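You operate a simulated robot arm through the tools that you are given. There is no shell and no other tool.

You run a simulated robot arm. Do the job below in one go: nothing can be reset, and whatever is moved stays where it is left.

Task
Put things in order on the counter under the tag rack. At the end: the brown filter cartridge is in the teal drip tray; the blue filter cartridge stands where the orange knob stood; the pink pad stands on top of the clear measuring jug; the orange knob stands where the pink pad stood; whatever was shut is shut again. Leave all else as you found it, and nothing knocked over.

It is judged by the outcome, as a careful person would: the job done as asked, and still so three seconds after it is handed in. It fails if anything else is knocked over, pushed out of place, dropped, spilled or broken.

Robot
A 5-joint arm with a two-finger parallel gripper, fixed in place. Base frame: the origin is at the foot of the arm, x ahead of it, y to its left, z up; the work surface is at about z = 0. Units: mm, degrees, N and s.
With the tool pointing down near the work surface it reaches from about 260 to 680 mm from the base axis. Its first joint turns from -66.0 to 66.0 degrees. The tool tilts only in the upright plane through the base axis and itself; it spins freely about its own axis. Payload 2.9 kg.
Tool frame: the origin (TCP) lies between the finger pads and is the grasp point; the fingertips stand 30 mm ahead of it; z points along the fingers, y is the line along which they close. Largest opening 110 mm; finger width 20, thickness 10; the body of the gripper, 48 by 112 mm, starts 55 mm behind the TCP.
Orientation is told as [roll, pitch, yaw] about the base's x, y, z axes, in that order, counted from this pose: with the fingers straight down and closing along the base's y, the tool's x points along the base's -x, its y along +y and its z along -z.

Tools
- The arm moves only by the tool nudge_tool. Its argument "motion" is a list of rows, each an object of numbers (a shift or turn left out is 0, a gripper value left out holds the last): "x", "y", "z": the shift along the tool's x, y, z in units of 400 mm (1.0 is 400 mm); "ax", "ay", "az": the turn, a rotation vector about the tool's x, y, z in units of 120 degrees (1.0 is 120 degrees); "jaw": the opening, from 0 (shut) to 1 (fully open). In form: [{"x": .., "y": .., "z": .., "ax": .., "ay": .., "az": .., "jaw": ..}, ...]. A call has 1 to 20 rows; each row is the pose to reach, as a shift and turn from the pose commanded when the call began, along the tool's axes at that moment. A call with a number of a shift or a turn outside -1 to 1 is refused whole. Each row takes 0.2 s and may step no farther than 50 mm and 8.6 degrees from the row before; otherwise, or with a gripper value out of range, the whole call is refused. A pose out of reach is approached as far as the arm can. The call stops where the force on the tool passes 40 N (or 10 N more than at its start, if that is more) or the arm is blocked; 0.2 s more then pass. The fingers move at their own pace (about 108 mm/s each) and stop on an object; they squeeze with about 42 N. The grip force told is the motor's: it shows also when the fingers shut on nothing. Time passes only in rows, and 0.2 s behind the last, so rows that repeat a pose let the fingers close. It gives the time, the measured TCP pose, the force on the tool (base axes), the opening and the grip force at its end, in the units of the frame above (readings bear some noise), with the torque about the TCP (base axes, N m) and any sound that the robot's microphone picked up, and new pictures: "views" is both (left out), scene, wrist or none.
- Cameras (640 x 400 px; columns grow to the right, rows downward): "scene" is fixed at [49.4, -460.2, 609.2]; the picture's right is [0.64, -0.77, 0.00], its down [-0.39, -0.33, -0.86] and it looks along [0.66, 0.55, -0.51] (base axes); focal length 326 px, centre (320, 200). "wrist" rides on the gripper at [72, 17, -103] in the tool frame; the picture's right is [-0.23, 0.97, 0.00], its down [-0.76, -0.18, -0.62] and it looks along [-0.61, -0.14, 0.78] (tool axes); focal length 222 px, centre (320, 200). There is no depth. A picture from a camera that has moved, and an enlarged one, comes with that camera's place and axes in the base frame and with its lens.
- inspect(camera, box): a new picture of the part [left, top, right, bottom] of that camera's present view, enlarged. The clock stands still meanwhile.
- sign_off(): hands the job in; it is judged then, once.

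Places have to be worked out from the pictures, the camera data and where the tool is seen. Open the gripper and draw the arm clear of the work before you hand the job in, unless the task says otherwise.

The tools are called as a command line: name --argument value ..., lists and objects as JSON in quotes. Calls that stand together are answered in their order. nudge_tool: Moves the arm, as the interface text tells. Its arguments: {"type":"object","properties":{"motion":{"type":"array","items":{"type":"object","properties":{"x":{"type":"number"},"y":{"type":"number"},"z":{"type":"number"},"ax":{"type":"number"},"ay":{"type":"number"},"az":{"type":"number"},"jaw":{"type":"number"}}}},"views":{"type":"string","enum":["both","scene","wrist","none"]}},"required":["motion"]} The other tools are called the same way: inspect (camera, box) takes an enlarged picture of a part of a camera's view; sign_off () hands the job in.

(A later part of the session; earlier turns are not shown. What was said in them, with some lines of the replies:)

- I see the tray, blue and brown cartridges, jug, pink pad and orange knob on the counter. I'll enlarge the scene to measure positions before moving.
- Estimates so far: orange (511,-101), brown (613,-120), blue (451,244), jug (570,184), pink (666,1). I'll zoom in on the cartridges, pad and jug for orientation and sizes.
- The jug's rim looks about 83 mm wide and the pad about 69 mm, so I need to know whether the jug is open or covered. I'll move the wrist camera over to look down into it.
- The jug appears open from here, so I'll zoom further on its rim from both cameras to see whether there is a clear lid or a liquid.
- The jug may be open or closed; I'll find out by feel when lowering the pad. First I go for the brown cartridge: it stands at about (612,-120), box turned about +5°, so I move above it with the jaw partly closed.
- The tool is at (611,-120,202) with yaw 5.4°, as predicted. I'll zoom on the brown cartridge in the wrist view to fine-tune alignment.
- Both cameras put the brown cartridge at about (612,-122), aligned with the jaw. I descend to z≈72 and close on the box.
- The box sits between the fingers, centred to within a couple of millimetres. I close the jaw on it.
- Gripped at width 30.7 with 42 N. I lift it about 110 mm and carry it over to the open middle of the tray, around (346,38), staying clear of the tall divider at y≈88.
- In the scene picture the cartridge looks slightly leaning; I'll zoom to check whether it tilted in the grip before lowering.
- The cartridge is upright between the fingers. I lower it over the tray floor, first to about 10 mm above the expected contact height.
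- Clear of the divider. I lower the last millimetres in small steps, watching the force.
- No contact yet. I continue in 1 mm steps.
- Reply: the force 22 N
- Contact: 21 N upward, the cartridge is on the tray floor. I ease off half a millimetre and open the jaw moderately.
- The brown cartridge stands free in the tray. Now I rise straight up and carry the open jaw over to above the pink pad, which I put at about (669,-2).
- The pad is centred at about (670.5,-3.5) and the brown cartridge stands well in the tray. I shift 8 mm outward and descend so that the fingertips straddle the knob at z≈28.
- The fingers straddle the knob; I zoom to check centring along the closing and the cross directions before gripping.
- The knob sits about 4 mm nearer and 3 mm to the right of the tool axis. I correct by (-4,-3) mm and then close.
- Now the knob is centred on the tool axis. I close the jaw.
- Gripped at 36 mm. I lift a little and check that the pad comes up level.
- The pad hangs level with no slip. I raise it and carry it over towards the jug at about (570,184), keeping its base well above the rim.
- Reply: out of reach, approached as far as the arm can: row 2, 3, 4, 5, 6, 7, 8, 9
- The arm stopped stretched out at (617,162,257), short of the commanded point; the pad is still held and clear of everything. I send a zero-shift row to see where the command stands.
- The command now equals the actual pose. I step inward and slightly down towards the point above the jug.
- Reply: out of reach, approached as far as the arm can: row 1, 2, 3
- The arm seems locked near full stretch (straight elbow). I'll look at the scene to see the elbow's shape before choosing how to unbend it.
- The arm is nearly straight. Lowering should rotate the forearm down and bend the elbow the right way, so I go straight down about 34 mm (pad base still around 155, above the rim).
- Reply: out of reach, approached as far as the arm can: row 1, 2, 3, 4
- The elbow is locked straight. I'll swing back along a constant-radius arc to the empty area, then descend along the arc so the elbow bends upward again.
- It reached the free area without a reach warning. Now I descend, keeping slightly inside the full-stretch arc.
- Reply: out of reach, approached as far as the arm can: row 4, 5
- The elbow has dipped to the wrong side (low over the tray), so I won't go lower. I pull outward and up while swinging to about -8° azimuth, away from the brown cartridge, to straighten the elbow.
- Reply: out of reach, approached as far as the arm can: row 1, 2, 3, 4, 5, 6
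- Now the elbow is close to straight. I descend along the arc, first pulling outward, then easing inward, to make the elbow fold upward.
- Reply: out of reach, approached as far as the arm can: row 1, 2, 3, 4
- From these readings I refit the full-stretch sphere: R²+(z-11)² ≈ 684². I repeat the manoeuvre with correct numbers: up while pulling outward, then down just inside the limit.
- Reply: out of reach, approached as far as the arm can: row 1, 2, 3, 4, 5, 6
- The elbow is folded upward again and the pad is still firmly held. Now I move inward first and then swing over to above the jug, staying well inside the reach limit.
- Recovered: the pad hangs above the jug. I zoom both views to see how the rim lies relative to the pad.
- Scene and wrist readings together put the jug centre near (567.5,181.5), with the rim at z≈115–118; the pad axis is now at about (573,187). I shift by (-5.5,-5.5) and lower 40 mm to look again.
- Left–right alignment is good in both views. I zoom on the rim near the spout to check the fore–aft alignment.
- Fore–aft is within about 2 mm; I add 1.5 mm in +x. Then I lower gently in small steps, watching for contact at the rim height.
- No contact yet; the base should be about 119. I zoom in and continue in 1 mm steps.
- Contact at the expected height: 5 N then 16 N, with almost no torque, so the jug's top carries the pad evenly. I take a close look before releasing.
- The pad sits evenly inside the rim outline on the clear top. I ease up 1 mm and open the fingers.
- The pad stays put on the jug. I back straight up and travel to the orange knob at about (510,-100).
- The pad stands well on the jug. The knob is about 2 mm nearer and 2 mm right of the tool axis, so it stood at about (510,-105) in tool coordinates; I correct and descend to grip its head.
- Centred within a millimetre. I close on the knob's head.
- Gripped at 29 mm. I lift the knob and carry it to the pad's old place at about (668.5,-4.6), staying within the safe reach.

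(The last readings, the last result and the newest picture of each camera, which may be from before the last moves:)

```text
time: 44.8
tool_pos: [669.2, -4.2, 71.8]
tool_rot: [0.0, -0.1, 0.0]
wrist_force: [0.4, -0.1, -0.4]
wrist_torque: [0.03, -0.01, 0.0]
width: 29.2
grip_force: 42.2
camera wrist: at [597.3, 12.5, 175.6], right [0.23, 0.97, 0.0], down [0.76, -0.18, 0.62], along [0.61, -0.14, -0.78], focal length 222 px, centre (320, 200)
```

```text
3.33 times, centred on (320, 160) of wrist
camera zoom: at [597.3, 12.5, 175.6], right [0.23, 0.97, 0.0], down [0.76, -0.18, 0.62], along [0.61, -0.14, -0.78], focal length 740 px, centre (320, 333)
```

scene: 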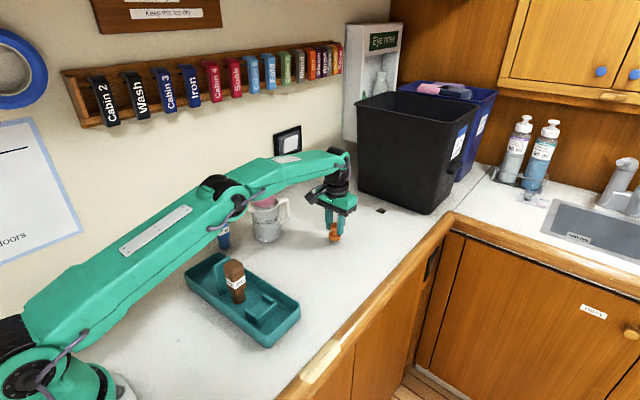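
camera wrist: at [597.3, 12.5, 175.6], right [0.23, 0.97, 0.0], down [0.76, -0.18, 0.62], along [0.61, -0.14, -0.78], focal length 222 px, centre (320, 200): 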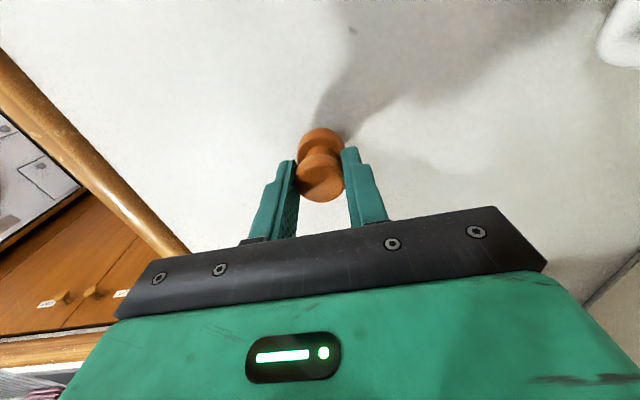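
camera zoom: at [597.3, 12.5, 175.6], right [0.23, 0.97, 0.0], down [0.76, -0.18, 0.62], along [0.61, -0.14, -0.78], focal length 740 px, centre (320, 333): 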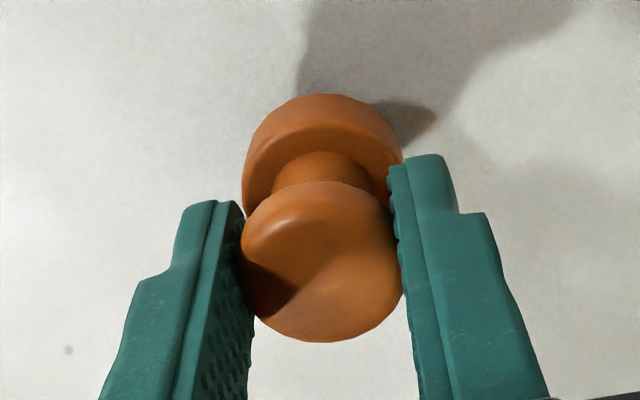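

The knob is upright, 21 mm above the counter over the pad's old place (669,-4.5). I lower it, the last bit in 1 mm steps.

nudge_tool --motion '[{"z": 0.02}, {"z": 0.045}, {"z": 0.045}]' --views "none"

nudge_tool --motion '[{"z": 0.0025}, {"z": 0.0025}]' --views "none"

nudge_tool --motion '[{"z": 0.0025}, {"z": 0.0025}]' --views "none"

```text
time: 45.6
tool_pos: [667.9, -3.8, 54.6]
tool_rot: [0.0, -0.1, 0.1]
wrist_force: [1.2, 0.6, -0.2]
wrist_torque: [0.04, -0.02, 0.01]
width: 29.1
grip_force: 41.3
```

```text
time: 46.2
tool_pos: [667.3, -4.6, 53.6]
tool_rot: [0.0, 0.0, 0.0]
wrist_force: [0.0, 0.5, 0.8]
wrist_torque: [0.02, -0.03, 0.0]
width: 29.2
grip_force: 42.3
```

```text
time: 46.8
tool_pos: [668.6, -4.7, 53.2]
tool_rot: [-0.1, -0.1, 0.0]
wrist_force: [-0.2, -0.5, -1.2]
wrist_torque: [0.0, -0.01, 0.0]
width: 28.9
grip_force: 41.8
```

No contact yet; one or two more millimetres.

nudge_tool --motion '[{"z": 0.0025}, {"z": 0.0025}]' --views "none"

nudge_tool --motion '[{"z": 0.00125}, {"z": 0.00125}]' --views "none"

```text
time: 47.4
tool_pos: [668.1, -5.7, 52.0]
tool_rot: [0.1, 0.0, 0.0]
wrist_force: [-0.7, -0.2, 1.3]
wrist_torque: [-0.03, 0.0, 0.02]
width: 28.7
grip_force: 41.7
```

```text
time: 48.0
tool_pos: [667.6, -4.4, 52.4]
tool_rot: [-0.1, 0.0, -0.1]
wrist_force: [-1.6, -0.1, 4.2]
wrist_torque: [-0.06, 0.11, -0.02]
width: 28.9
grip_force: 42.5
```

Contact begins (about 4 N). The knob touches the counter; I release gently and look.

nudge_tool --motion '[{"z": 0.0, "jaw": 0.28}, {"z": 0.0, "jaw": 0.34}, {"z": 0.0, "jaw": 0.5}, {"z": 0.0, "jaw": 0.5}]' --views "both"

inspect --camera "scene" --box '[300, 190, 370, 270]'

inspect --camera "wrist" --box '[240, 100, 400, 220]'

```text
time: 49.0
tool_pos: [667.9, -4.4, 51.2]
tool_rot: [0.0, 0.0, 0.1]
wrist_force: [0.0, 0.8, 0.7]
wrist_torque: [0.03, 0.0, 0.02]
width: 54.9
grip_force: 0.2
camera wrist: at [596.9, 12.7, 154.0], right [0.23, 0.97, 0.0], down [0.76, -0.18, 0.62], along [0.61, -0.14, -0.78], focal length 222 px, centre (320, 200)
```

scene: 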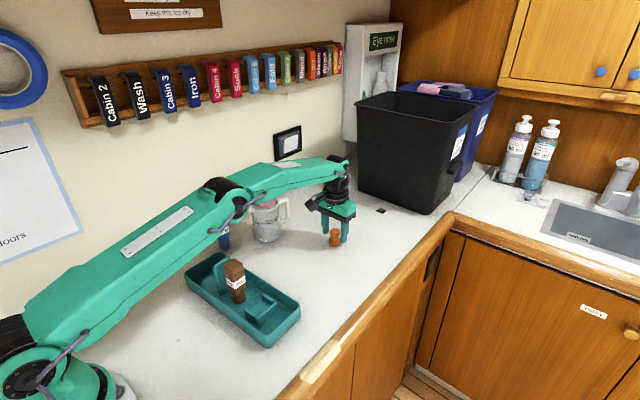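
wrist: 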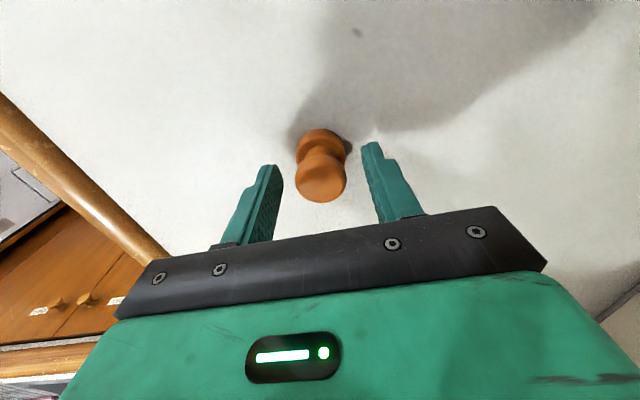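

```text
5.00 times, centred on (335, 230) of scene
camera zoom: at [49.4, -460.2, 609.2], right [0.64, -0.77, 0.0], down [-0.39, -0.33, -0.86], along [0.66, 0.55, -0.51], focal length 1628 px, centre (245, 50)
```

zoom: 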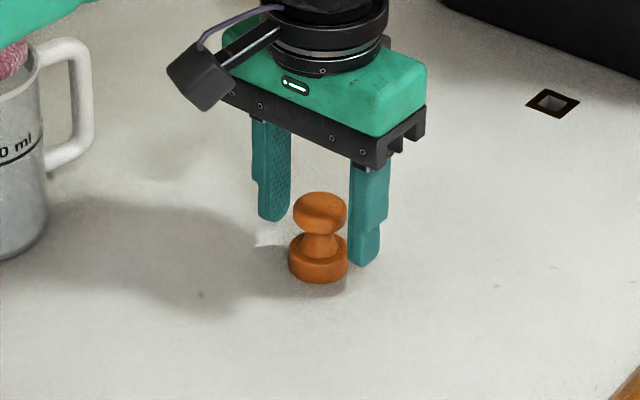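

```text
3.33 times, centred on (320, 160) of wrist
camera zoom: at [596.9, 12.7, 154.0], right [0.23, 0.97, 0.0], down [0.76, -0.18, 0.62], along [0.61, -0.14, -0.78], focal length 740 px, centre (320, 333)
```

zoom: 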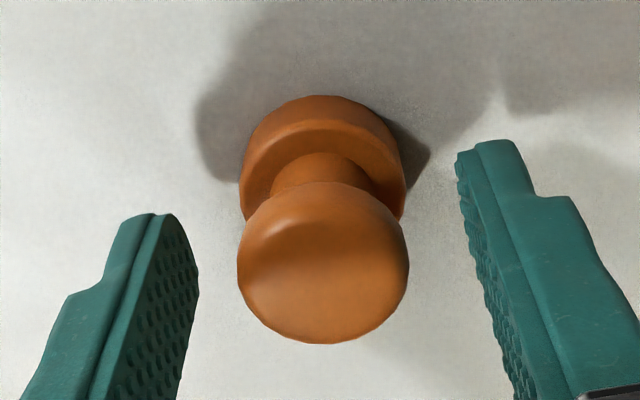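

The knob stands upright where the pad was. I rise just clear of it, move inward, then go around the jug to above the blue cartridge, turning about -6.5° to match its box.

nudge_tool --motion '[{"z": -0.0625}, {"z": -0.1125}, {"x": 0.1, "y": 0.025, "z": -0.15, "az": 0.007}, {"x": 0.2, "y": 0.0625, "z": -0.1875, "az": 0.014}, {"x": 0.3, "y": 0.1, "z": -0.225, "az": 0.02}, {"x": 0.4, "y": 0.15, "z": -0.25, "az": 0.027, "jaw": 0.65}, {"x": 0.455, "y": 0.24, "z": -0.2875, "az": 0.034}, {"x": 0.5075, "y": 0.3425, "z": -0.33, "az": 0.041}, {"x": 0.53, "y": 0.455, "z": -0.375, "az": 0.048}, {"x": 0.5375, "y": 0.565, "z": -0.3975, "az": 0.054}, {"x": 0.5375, "y": 0.565, "z": -0.3975, "az": 0.054}]'

inspect --camera "wrist" --box '[270, 60, 400, 180]'

inspect --camera "scene" --box '[300, 190, 370, 270]'

```text
time: 51.4
tool_pos: [451.6, 223.1, 207.7]
tool_rot: [0.0, -0.1, -6.5]
wrist_force: [-0.3, -0.4, -0.3]
wrist_torque: [0.01, -0.04, 0.0]
width: 71.2
grip_force: 0.1
camera wrist: at [383.9, 248.0, 311.0], right [0.34, 0.94, 0.0], down [0.74, -0.26, 0.62], along [0.59, -0.21, -0.78], focal length 222 px, centre (320, 200)
```

scene: 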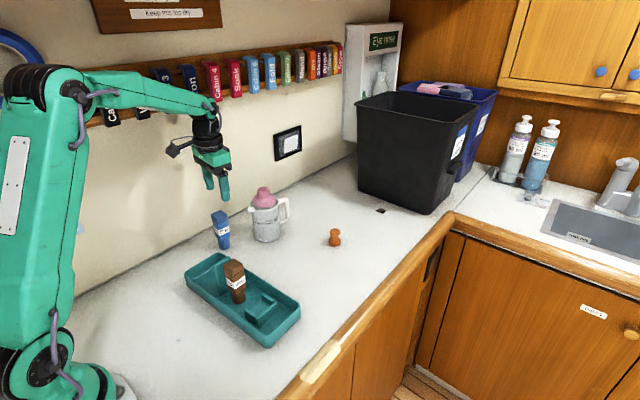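
wrist: 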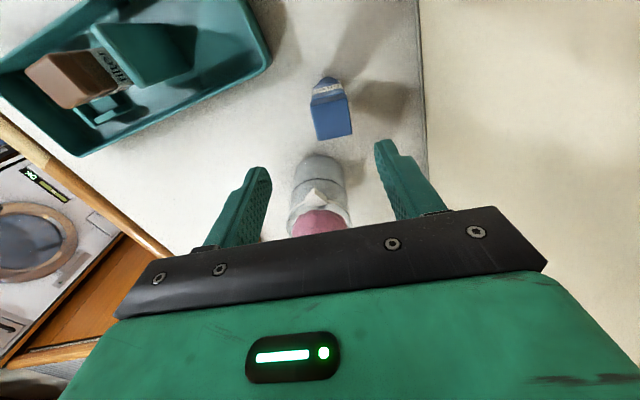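

```text
3.33 times, centred on (335, 120) of wrist
camera zoom: at [383.9, 248.0, 311.0], right [0.34, 0.94, 0.0], down [0.74, -0.26, 0.62], along [0.59, -0.21, -0.78], focal length 740 px, centre (270, 467)
```

zoom: 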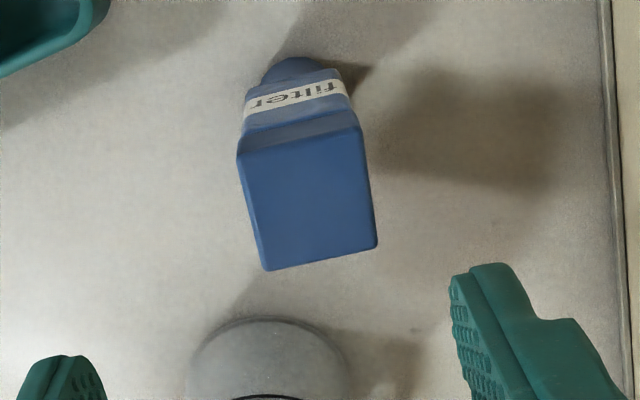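

```text
5.00 times, centred on (335, 230) of scene
camera zoom: at [49.4, -460.2, 609.2], right [0.64, -0.77, 0.0], down [-0.39, -0.33, -0.86], along [0.66, 0.55, -0.51], focal length 1628 px, centre (245, 50)
```

zoom: 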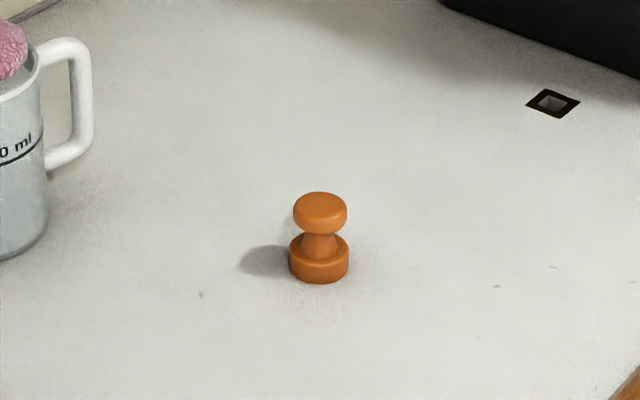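

The blue box is centred at about (453,235.7), turned -7.6°. I align over it and descend to the grip height.

nudge_tool --motion '[{"x": 0.0048, "y": 0.0314, "az": 0.009}, {"x": 0.0048, "y": 0.0314, "z": 0.1, "az": 0.009}, {"x": 0.0048, "y": 0.0314, "z": 0.2, "az": 0.009}, {"x": 0.0048, "y": 0.0314, "z": 0.29, "az": 0.009}, {"x": 0.0048, "y": 0.0314, "z": 0.3425, "az": 0.009}, {"x": 0.0048, "y": 0.0314, "z": 0.3425, "az": 0.009}]'

inspect --camera "wrist" --box '[240, 90, 400, 230]'

```text
time: 52.8
tool_pos: [451.6, 235.8, 72.7]
tool_rot: [0.0, 0.0, -7.5]
wrist_force: [0.4, 0.1, -0.1]
wrist_torque: [-0.01, 0.04, 0.02]
width: 71.5
grip_force: 0.1
camera wrist: at [383.3, 261.7, 175.6], right [0.35, 0.94, 0.0], down [0.73, -0.28, 0.62], along [0.58, -0.22, -0.78], focal length 222 px, centre (320, 200)
```

scene: 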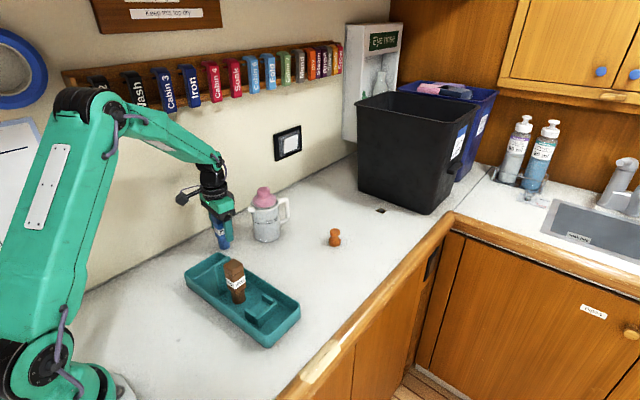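
wrist: 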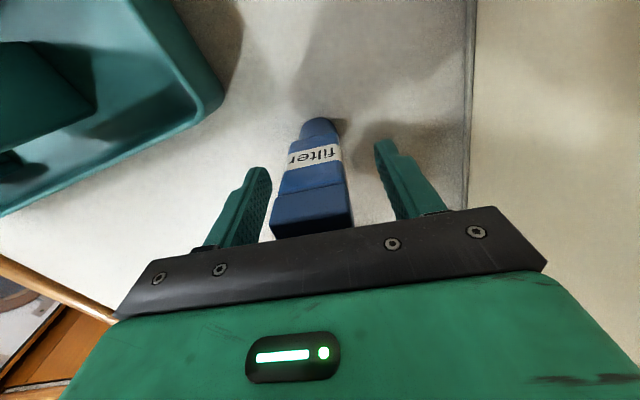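

```text
2.86 times, centred on (320, 160) of wrist
camera zoom: at [383.3, 261.7, 175.6], right [0.35, 0.94, 0.0], down [0.73, -0.28, 0.62], along [0.58, -0.22, -0.78], focal length 635 px, centre (320, 314)
```

zoom: 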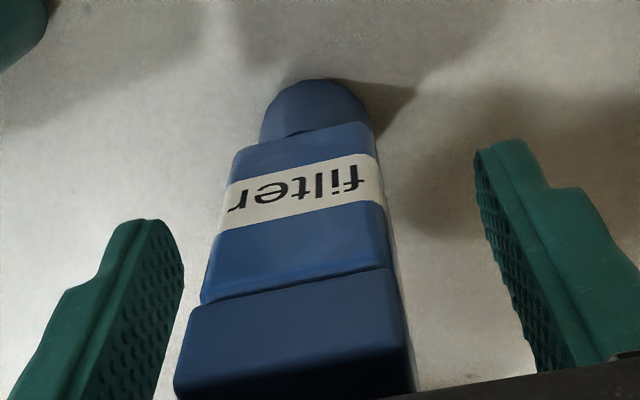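

The box is centred between the fingers. I close on it.

nudge_tool --motion '[{"jaw": 0.4}, {"jaw": 0.2}, {"jaw": 0.0}, {"jaw": 0.0}]' --views "none"

inspect --camera "wrist" --box '[240, 90, 400, 230]'

inspect --camera "scene" --box '[190, 150, 300, 260]'

```text
time: 53.8
tool_pos: [451.3, 235.4, 73.9]
tool_rot: [0.0, 0.0, -7.6]
wrist_force: [0.5, -0.5, 0.1]
wrist_torque: [0.01, 0.0, 0.01]
width: 30.7
grip_force: 41.8
```

```text
2.86 times, centred on (320, 160) of wrist
camera zoom: at [383.4, 261.7, 176.0], right [0.35, 0.94, 0.0], down [0.73, -0.28, 0.62], along [0.58, -0.22, -0.78], focal length 635 px, centre (320, 314)
```

zoom: 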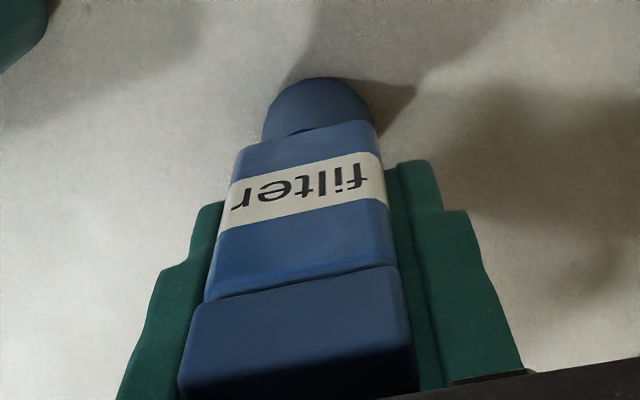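

```text
3.64 times, centred on (245, 205) of scene
camera zoom: at [49.4, -460.2, 609.2], right [0.64, -0.77, 0.0], down [-0.39, -0.33, -0.86], along [0.66, 0.55, -0.51], focal length 1184 px, centre (593, 182)
```

zoom: 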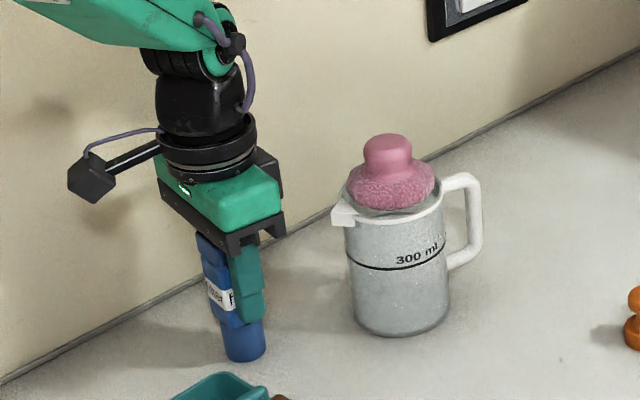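

Gripped at 30.7 mm. I lift it 80 mm and carry it to the knob's old place at (510,-104.5), passing between tray and jug.

nudge_tool --motion '[{"z": -0.05, "jaw": 0.0}, {"z": -0.13}, {"z": -0.2}, {"x": -0.0318, "y": -0.1029, "z": -0.2, "az": -0.0079}, {"x": -0.0636, "y": -0.2059, "z": -0.2, "az": -0.0158}, {"x": -0.0953, "y": -0.3088, "z": -0.2, "az": -0.0237}, {"x": -0.1271, "y": -0.4118, "z": -0.2, "az": -0.0316}, {"x": -0.1589, "y": -0.5147, "z": -0.2, "az": -0.0395}, {"x": -0.1907, "y": -0.6176, "z": -0.2, "az": -0.0473}, {"x": -0.2224, "y": -0.7206, "z": -0.2, "az": -0.0552}, {"x": -0.2542, "y": -0.8235, "z": -0.2, "az": -0.063}, {"x": -0.2542, "y": -0.8235, "z": -0.2, "az": -0.063}]'

inspect --camera "wrist" --box '[240, 90, 400, 230]'

inspect --camera "scene" --box '[280, 190, 380, 310]'

```text
time: 56.4
tool_pos: [507.1, -105.6, 153.1]
tool_rot: [0.0, 0.0, 0.0]
wrist_force: [0.2, 0.2, -1.5]
wrist_torque: [-0.04, -0.01, 0.0]
width: 30.7
grip_force: 41.9
camera wrist: at [436.3, -88.4, 254.8], right [0.23, 0.97, 0.0], down [0.76, -0.18, 0.62], along [0.61, -0.14, -0.78], focal length 222 px, centre (320, 200)
```

scene: 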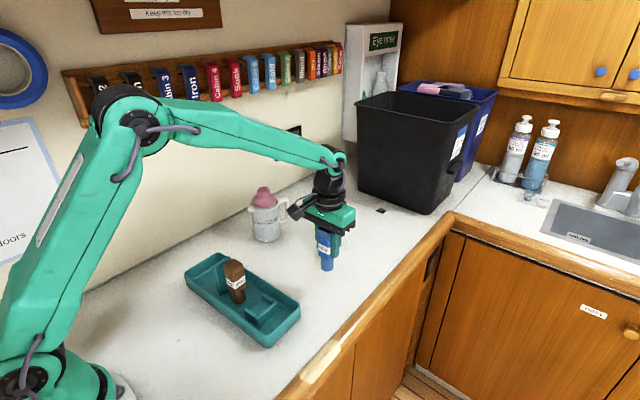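
wrist: 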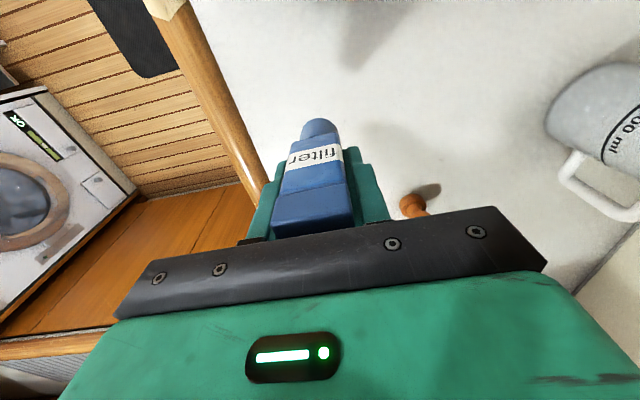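

```text
2.86 times, centred on (320, 160) of wrist
camera zoom: at [436.3, -88.4, 254.8], right [0.23, 0.97, 0.0], down [0.76, -0.18, 0.62], along [0.61, -0.14, -0.78], focal length 635 px, centre (320, 314)
```

zoom: 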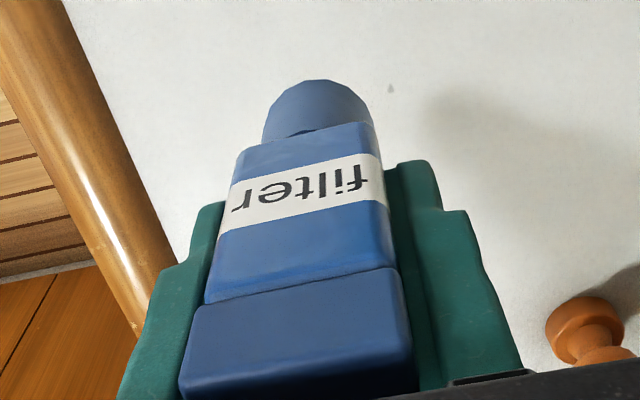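

```text
3.33 times, centred on (330, 250) of scene
camera zoom: at [49.4, -460.3, 609.2], right [0.64, -0.77, 0.0], down [-0.39, -0.33, -0.86], along [0.66, 0.55, -0.51], focal length 1086 px, centre (287, 33)
```

zoom: 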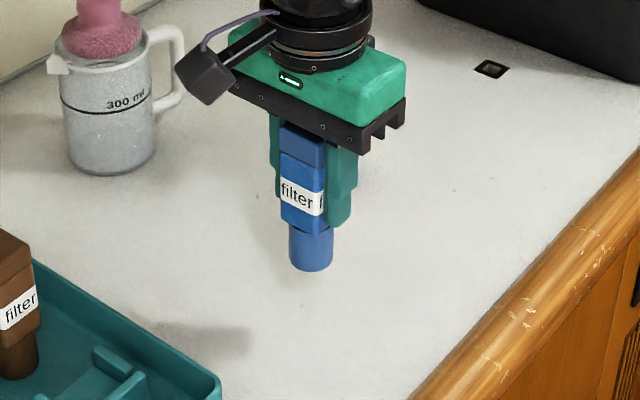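

The tool axis is at (508.3,-105.4); the knob stood at about (510.3,-104.6). I correct by (+2,+0.8) and lower to just above the counter.

nudge_tool --motion '[{"x": -0.005, "y": 0.002, "z": 0.06, "jaw": 0.0}, {"x": -0.005, "y": 0.002, "z": 0.13}, {"x": -0.005, "y": 0.002, "z": 0.187}, {"x": -0.005, "y": 0.002, "z": 0.187}]' --views "none"

inspect --camera "scene" --box '[300, 210, 400, 310]'

inspect --camera "wrist" --box '[240, 90, 400, 230]'

```text
time: 57.4
tool_pos: [511.3, -104.8, 78.0]
tool_rot: [0.0, 0.0, 0.0]
wrist_force: [-0.1, -0.8, -1.2]
wrist_torque: [0.02, 0.02, -0.02]
width: 30.4
grip_force: 42.5
```

```text
4.00 times, centred on (350, 260) of scene
camera zoom: at [49.4, -460.2, 609.2], right [0.64, -0.77, 0.0], down [-0.39, -0.33, -0.86], along [0.66, 0.55, -0.51], focal length 1303 px, centre (200, -40)
```

zoom: 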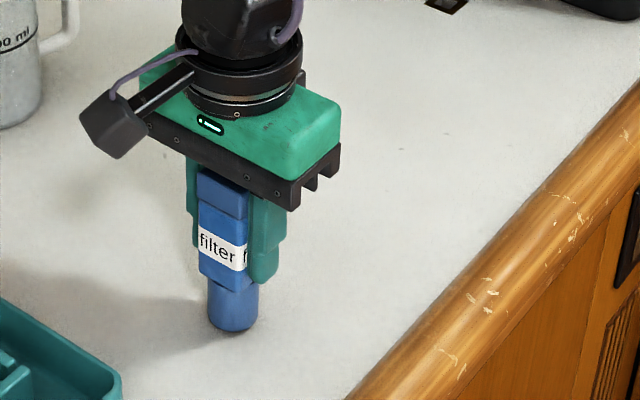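

```text
2.86 times, centred on (320, 160) of wrist
camera zoom: at [441.1, -88.5, 181.6], right [0.23, 0.97, 0.0], down [0.76, -0.18, 0.62], along [0.61, -0.14, -0.78], focal length 635 px, centre (320, 314)
```

zoom: 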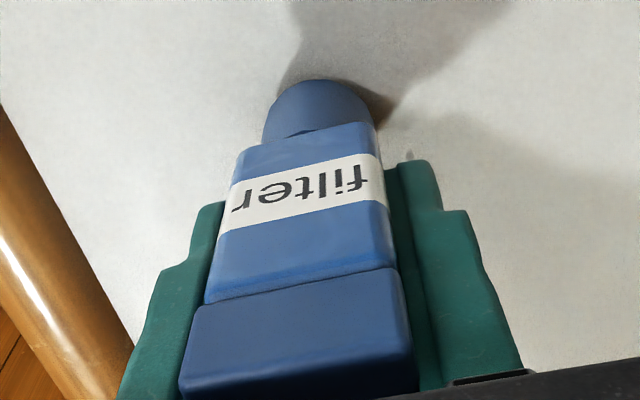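

In the scene the blue base lies within about 1 mm of where the knob's base was. I apply a (-0.8,+0.9) trim and lower the last few millimetres stepwise.

nudge_tool --motion '[{"x": 0.002, "y": 0.00225, "z": 0.004}, {"x": 0.002, "y": 0.00225, "z": 0.0075}, {"x": 0.002, "y": 0.00225, "z": 0.0075}]' --views "none"

nudge_tool --motion '[{"z": 0.0025}, {"z": 0.0025}]' --views "none"

```text
time: 58.2
tool_pos: [510.7, -103.1, 75.2]
tool_rot: [0.1, 0.0, 0.0]
wrist_force: [0.2, 0.1, -0.3]
wrist_torque: [0.01, -0.02, 0.02]
width: 30.8
grip_force: 41.7
```

```text
time: 58.8
tool_pos: [510.7, -103.0, 74.3]
tool_rot: [0.0, -0.1, 0.0]
wrist_force: [-0.8, -0.8, -0.8]
wrist_torque: [-0.04, 0.0, -0.02]
width: 30.6
grip_force: 42.3
```

No contact yet; I continue down in 1 mm steps.

nudge_tool --motion '[{"z": 0.0025}, {"z": 0.0025}]' --views "none"

nudge_tool --motion '[{"z": 0.00125}, {"z": 0.00125}]' --views "none"

```text
time: 59.4
tool_pos: [510.2, -102.5, 73.6]
tool_rot: [0.0, 0.1, 0.1]
wrist_force: [-0.5, -0.3, 0.0]
wrist_torque: [0.03, 0.0, -0.02]
width: 30.6
grip_force: 42.4
```

```text
time: 60.0
tool_pos: [510.8, -103.5, 74.0]
tool_rot: [0.1, 0.0, 0.0]
wrist_force: [-0.9, 1.0, 2.0]
wrist_torque: [0.04, 0.07, -0.03]
width: 30.5
grip_force: 41.6
```

A hint of contact (2 N). Half a millimetre more to be sure it stands.

nudge_tool --motion '[{"z": 0.00125}, {"z": 0.00125}]' --views "none"

```text
time: 60.6
tool_pos: [511.2, -103.2, 73.0]
tool_rot: [-0.1, 0.0, 0.0]
wrist_force: [-3.3, 0.9, 8.9]
wrist_torque: [0.06, 0.28, -0.04]
width: 31.0
grip_force: 42.3
```

Contact with 9 N: the cartridge stands on the counter. I open the jaw gently.

nudge_tool --motion '[{"z": -0.0005, "jaw": 0.3}, {"z": -0.0005, "jaw": 0.36}, {"z": -0.0005, "jaw": 0.46}, {"z": -0.0005, "jaw": 0.6}, {"z": -0.0005, "jaw": 0.6}]' --views "both"

inspect --camera "scene" --box '[300, 210, 400, 310]'

inspect --camera "wrist" --box '[240, 90, 400, 230]'

```text
time: 61.8
tool_pos: [511.9, -104.6, 72.3]
tool_rot: [-0.1, 0.0, 0.0]
wrist_force: [0.1, -0.6, -0.7]
wrist_torque: [0.02, 0.04, 0.04]
width: 66.2
grip_force: 0.1
camera wrist: at [439.5, -86.8, 175.8], right [0.23, 0.97, 0.0], down [0.76, -0.18, 0.62], along [0.61, -0.14, -0.78], focal length 222 px, centre (320, 200)
```

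scene: 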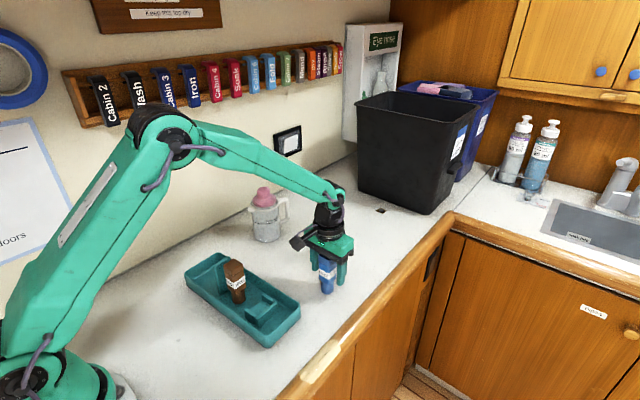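
wrist: 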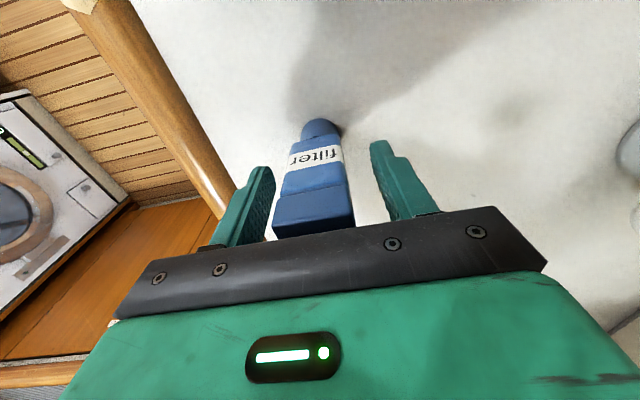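

```text
4.00 times, centred on (350, 260) of scene
camera zoom: at [49.4, -460.2, 609.2], right [0.64, -0.77, 0.0], down [-0.39, -0.33, -0.86], along [0.66, 0.55, -0.51], focal length 1303 px, centre (200, -40)
```

zoom: 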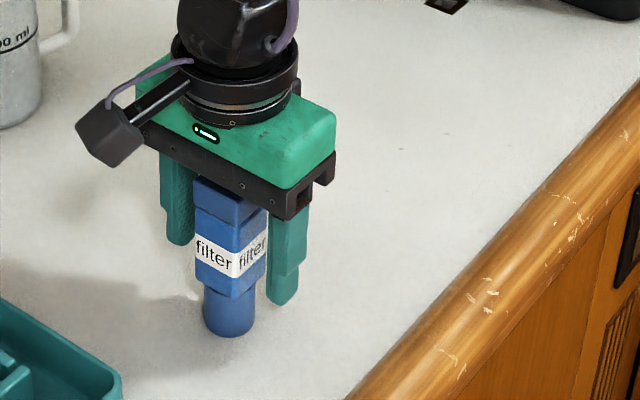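

```text
2.86 times, centred on (320, 160) of wrist
camera zoom: at [439.5, -86.8, 175.8], right [0.23, 0.97, 0.0], down [0.76, -0.18, 0.62], along [0.61, -0.14, -0.78], focal length 635 px, centre (320, 314)
```

zoom: 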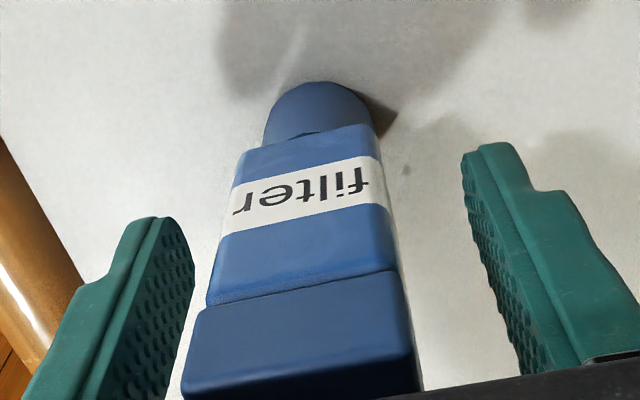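

The blue cartridge stands where the knob was (within about a millimetre in the scene). I back straight up and draw the arm clear towards its starting pose.

nudge_tool --motion '[{"z": -0.08}, {"z": -0.19}, {"z": -0.3}, {"z": -0.36}, {"x": 0.0555, "y": 0.052, "z": -0.42}, {"x": 0.111, "y": 0.104, "z": -0.48}, {"x": 0.1665, "y": 0.156, "z": -0.55}, {"x": 0.222, "y": 0.208, "z": -0.62}, {"x": 0.2775, "y": 0.26, "z": -0.7}, {"x": 0.2775, "y": 0.26, "z": -0.7}]'

inspect --camera "scene" --box '[170, 180, 410, 330]'

inspect --camera "scene" --box '[300, 210, 400, 310]'

inspect --camera "scene" --box '[200, 180, 300, 260]'

inspect --camera "wrist" --box '[200, 0, 540, 210]'

```text
time: 64.0
tool_pos: [398.3, -0.6, 349.8]
tool_rot: [0.0, 0.1, 0.0]
wrist_force: [0.3, -0.7, 0.9]
wrist_torque: [-0.01, 0.03, 0.0]
width: 66.1
grip_force: 0.0
camera wrist: at [328.2, 16.6, 453.2], right [0.23, 0.97, 0.0], down [0.76, -0.18, 0.62], along [0.61, -0.14, -0.78], focal length 222 px, centre (320, 200)
```

scene: 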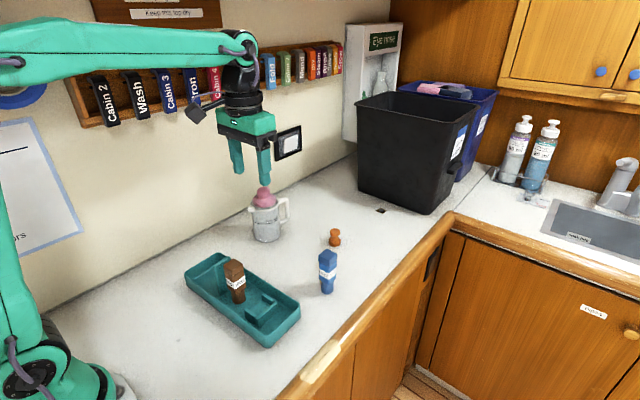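
wrist: 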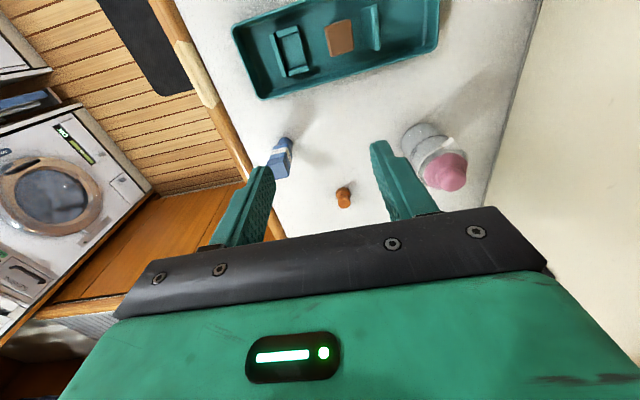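

```text
2.67 times, centred on (290, 255) of scene
camera zoom: at [49.4, -460.2, 609.2], right [0.64, -0.77, 0.0], down [-0.39, -0.33, -0.86], along [0.66, 0.55, -0.51], focal length 868 px, centre (400, 53)
```

zoom: 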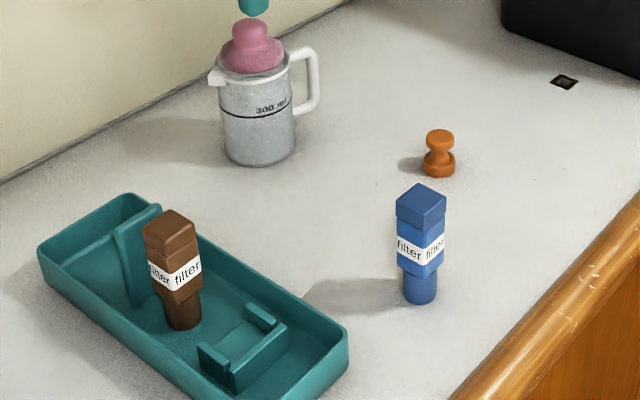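

```text
4.00 times, centred on (350, 260) of scene
camera zoom: at [49.4, -460.2, 609.2], right [0.64, -0.77, 0.0], down [-0.39, -0.33, -0.86], along [0.66, 0.55, -0.51], focal length 1303 px, centre (200, -40)
```

zoom: 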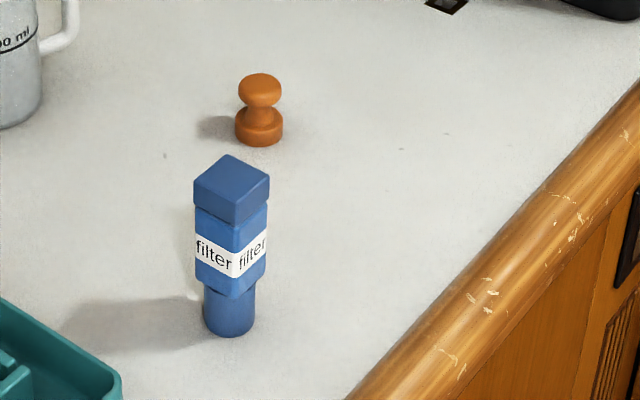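

```text
5.00 times, centred on (250, 220) of scene
camera zoom: at [49.4, -460.2, 609.2], right [0.64, -0.77, 0.0], down [-0.39, -0.33, -0.86], along [0.66, 0.55, -0.51], focal length 1628 px, centre (670, 100)
```

zoom: 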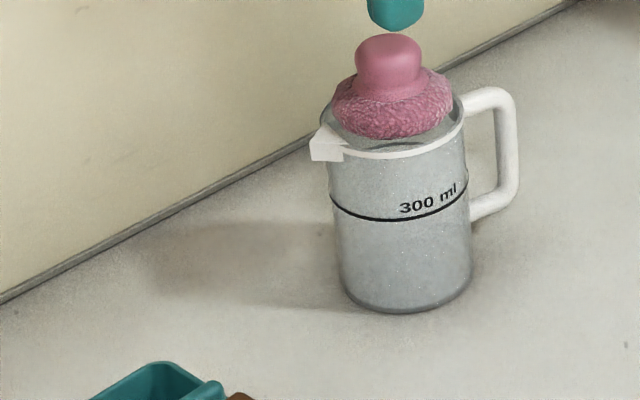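

```text
1.88 times, centred on (370, 105) of wrist
camera zoom: at [328.2, 16.6, 453.2], right [0.23, 0.97, 0.0], down [0.76, -0.18, 0.62], along [0.61, -0.14, -0.78], focal length 418 px, centre (226, 379)
```

zoom: 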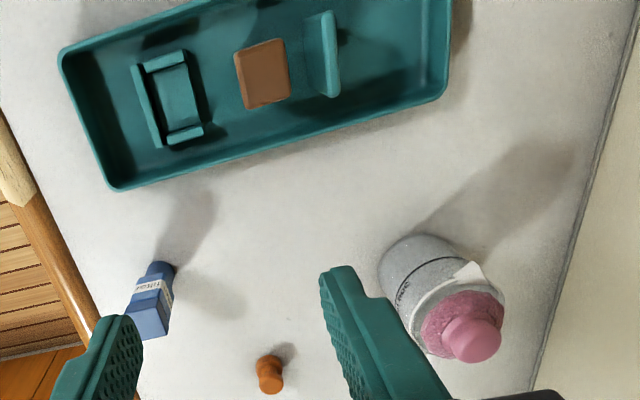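

Everything is in place: brown in the tray, blue where the knob was, pad on the jug, knob where the pad was, with the tray and jug unmoved. I open the gripper fully and let a second pass to confirm nothing shifts.

nudge_tool --motion '[{"z": -0.04, "jaw": 0.8}, {"z": -0.08, "jaw": 1.0}, {"z": -0.08, "jaw": 1.0}, {"z": -0.08, "jaw": 1.0}, {"z": -0.08, "jaw": 1.0}]' --views "scene"

inspect --camera "scene" --box '[170, 170, 410, 330]'

```text
time: 65.2
tool_pos: [399.7, -0.2, 383.8]
tool_rot: [0.0, 0.1, 0.0]
wrist_force: [-0.5, -0.2, 0.6]
wrist_torque: [0.0, -0.01, 0.0]
width: 109.9
grip_force: 0.0
```

scene: 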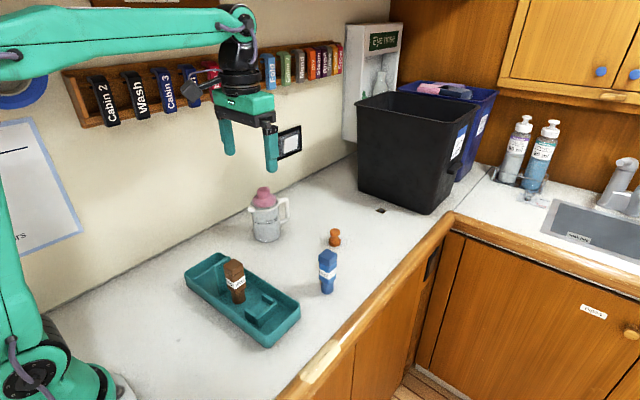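

```text
2.50 times, centred on (290, 250) of scene
camera zoom: at [49.4, -460.2, 609.2], right [0.64, -0.77, 0.0], down [-0.39, -0.33, -0.86], along [0.66, 0.55, -0.51], focal length 814 px, centre (395, 75)
```

zoom: 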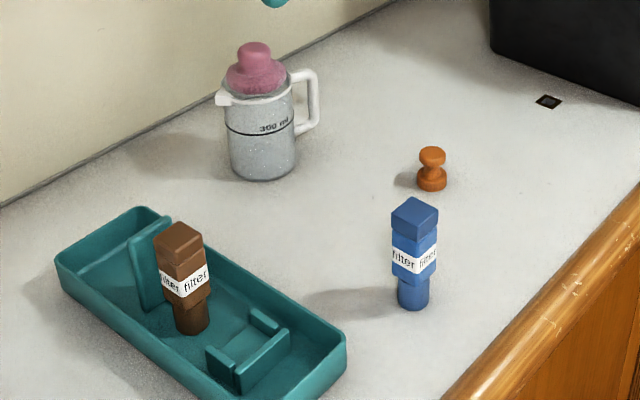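

All four items are in their places and standing upright, nothing else has moved, and the arm is clear with the gripper open. I hand the job in.

sign_off

```text
The job is handed in.
```

The counter is in order and I've handed the job in. In the last pictures before that, everything was standing upright and steady.

- **Brown filter cartridge:** it stands in the open middle of the teal drip tray.
- **Blue filter cartridge:** it stands where the orange knob stood, within about 1 mm by the scene camera.
- **Pink pad:** it stands on top of the clear measuring jug. I couldn't tell from the pictures whether the jug was open. When I lowered the pad, the jug's top held it firmly.
- **Orange knob:** it stands where the pink pad stood, within a few millimetres.

The tray and the jug are where they were. I didn't open anything, so there was nothing to shut again.

On the way to the jug, the arm locked at full stretch while holding the pad, and I had to work it back to a normal position. It didn't touch or drop anything.
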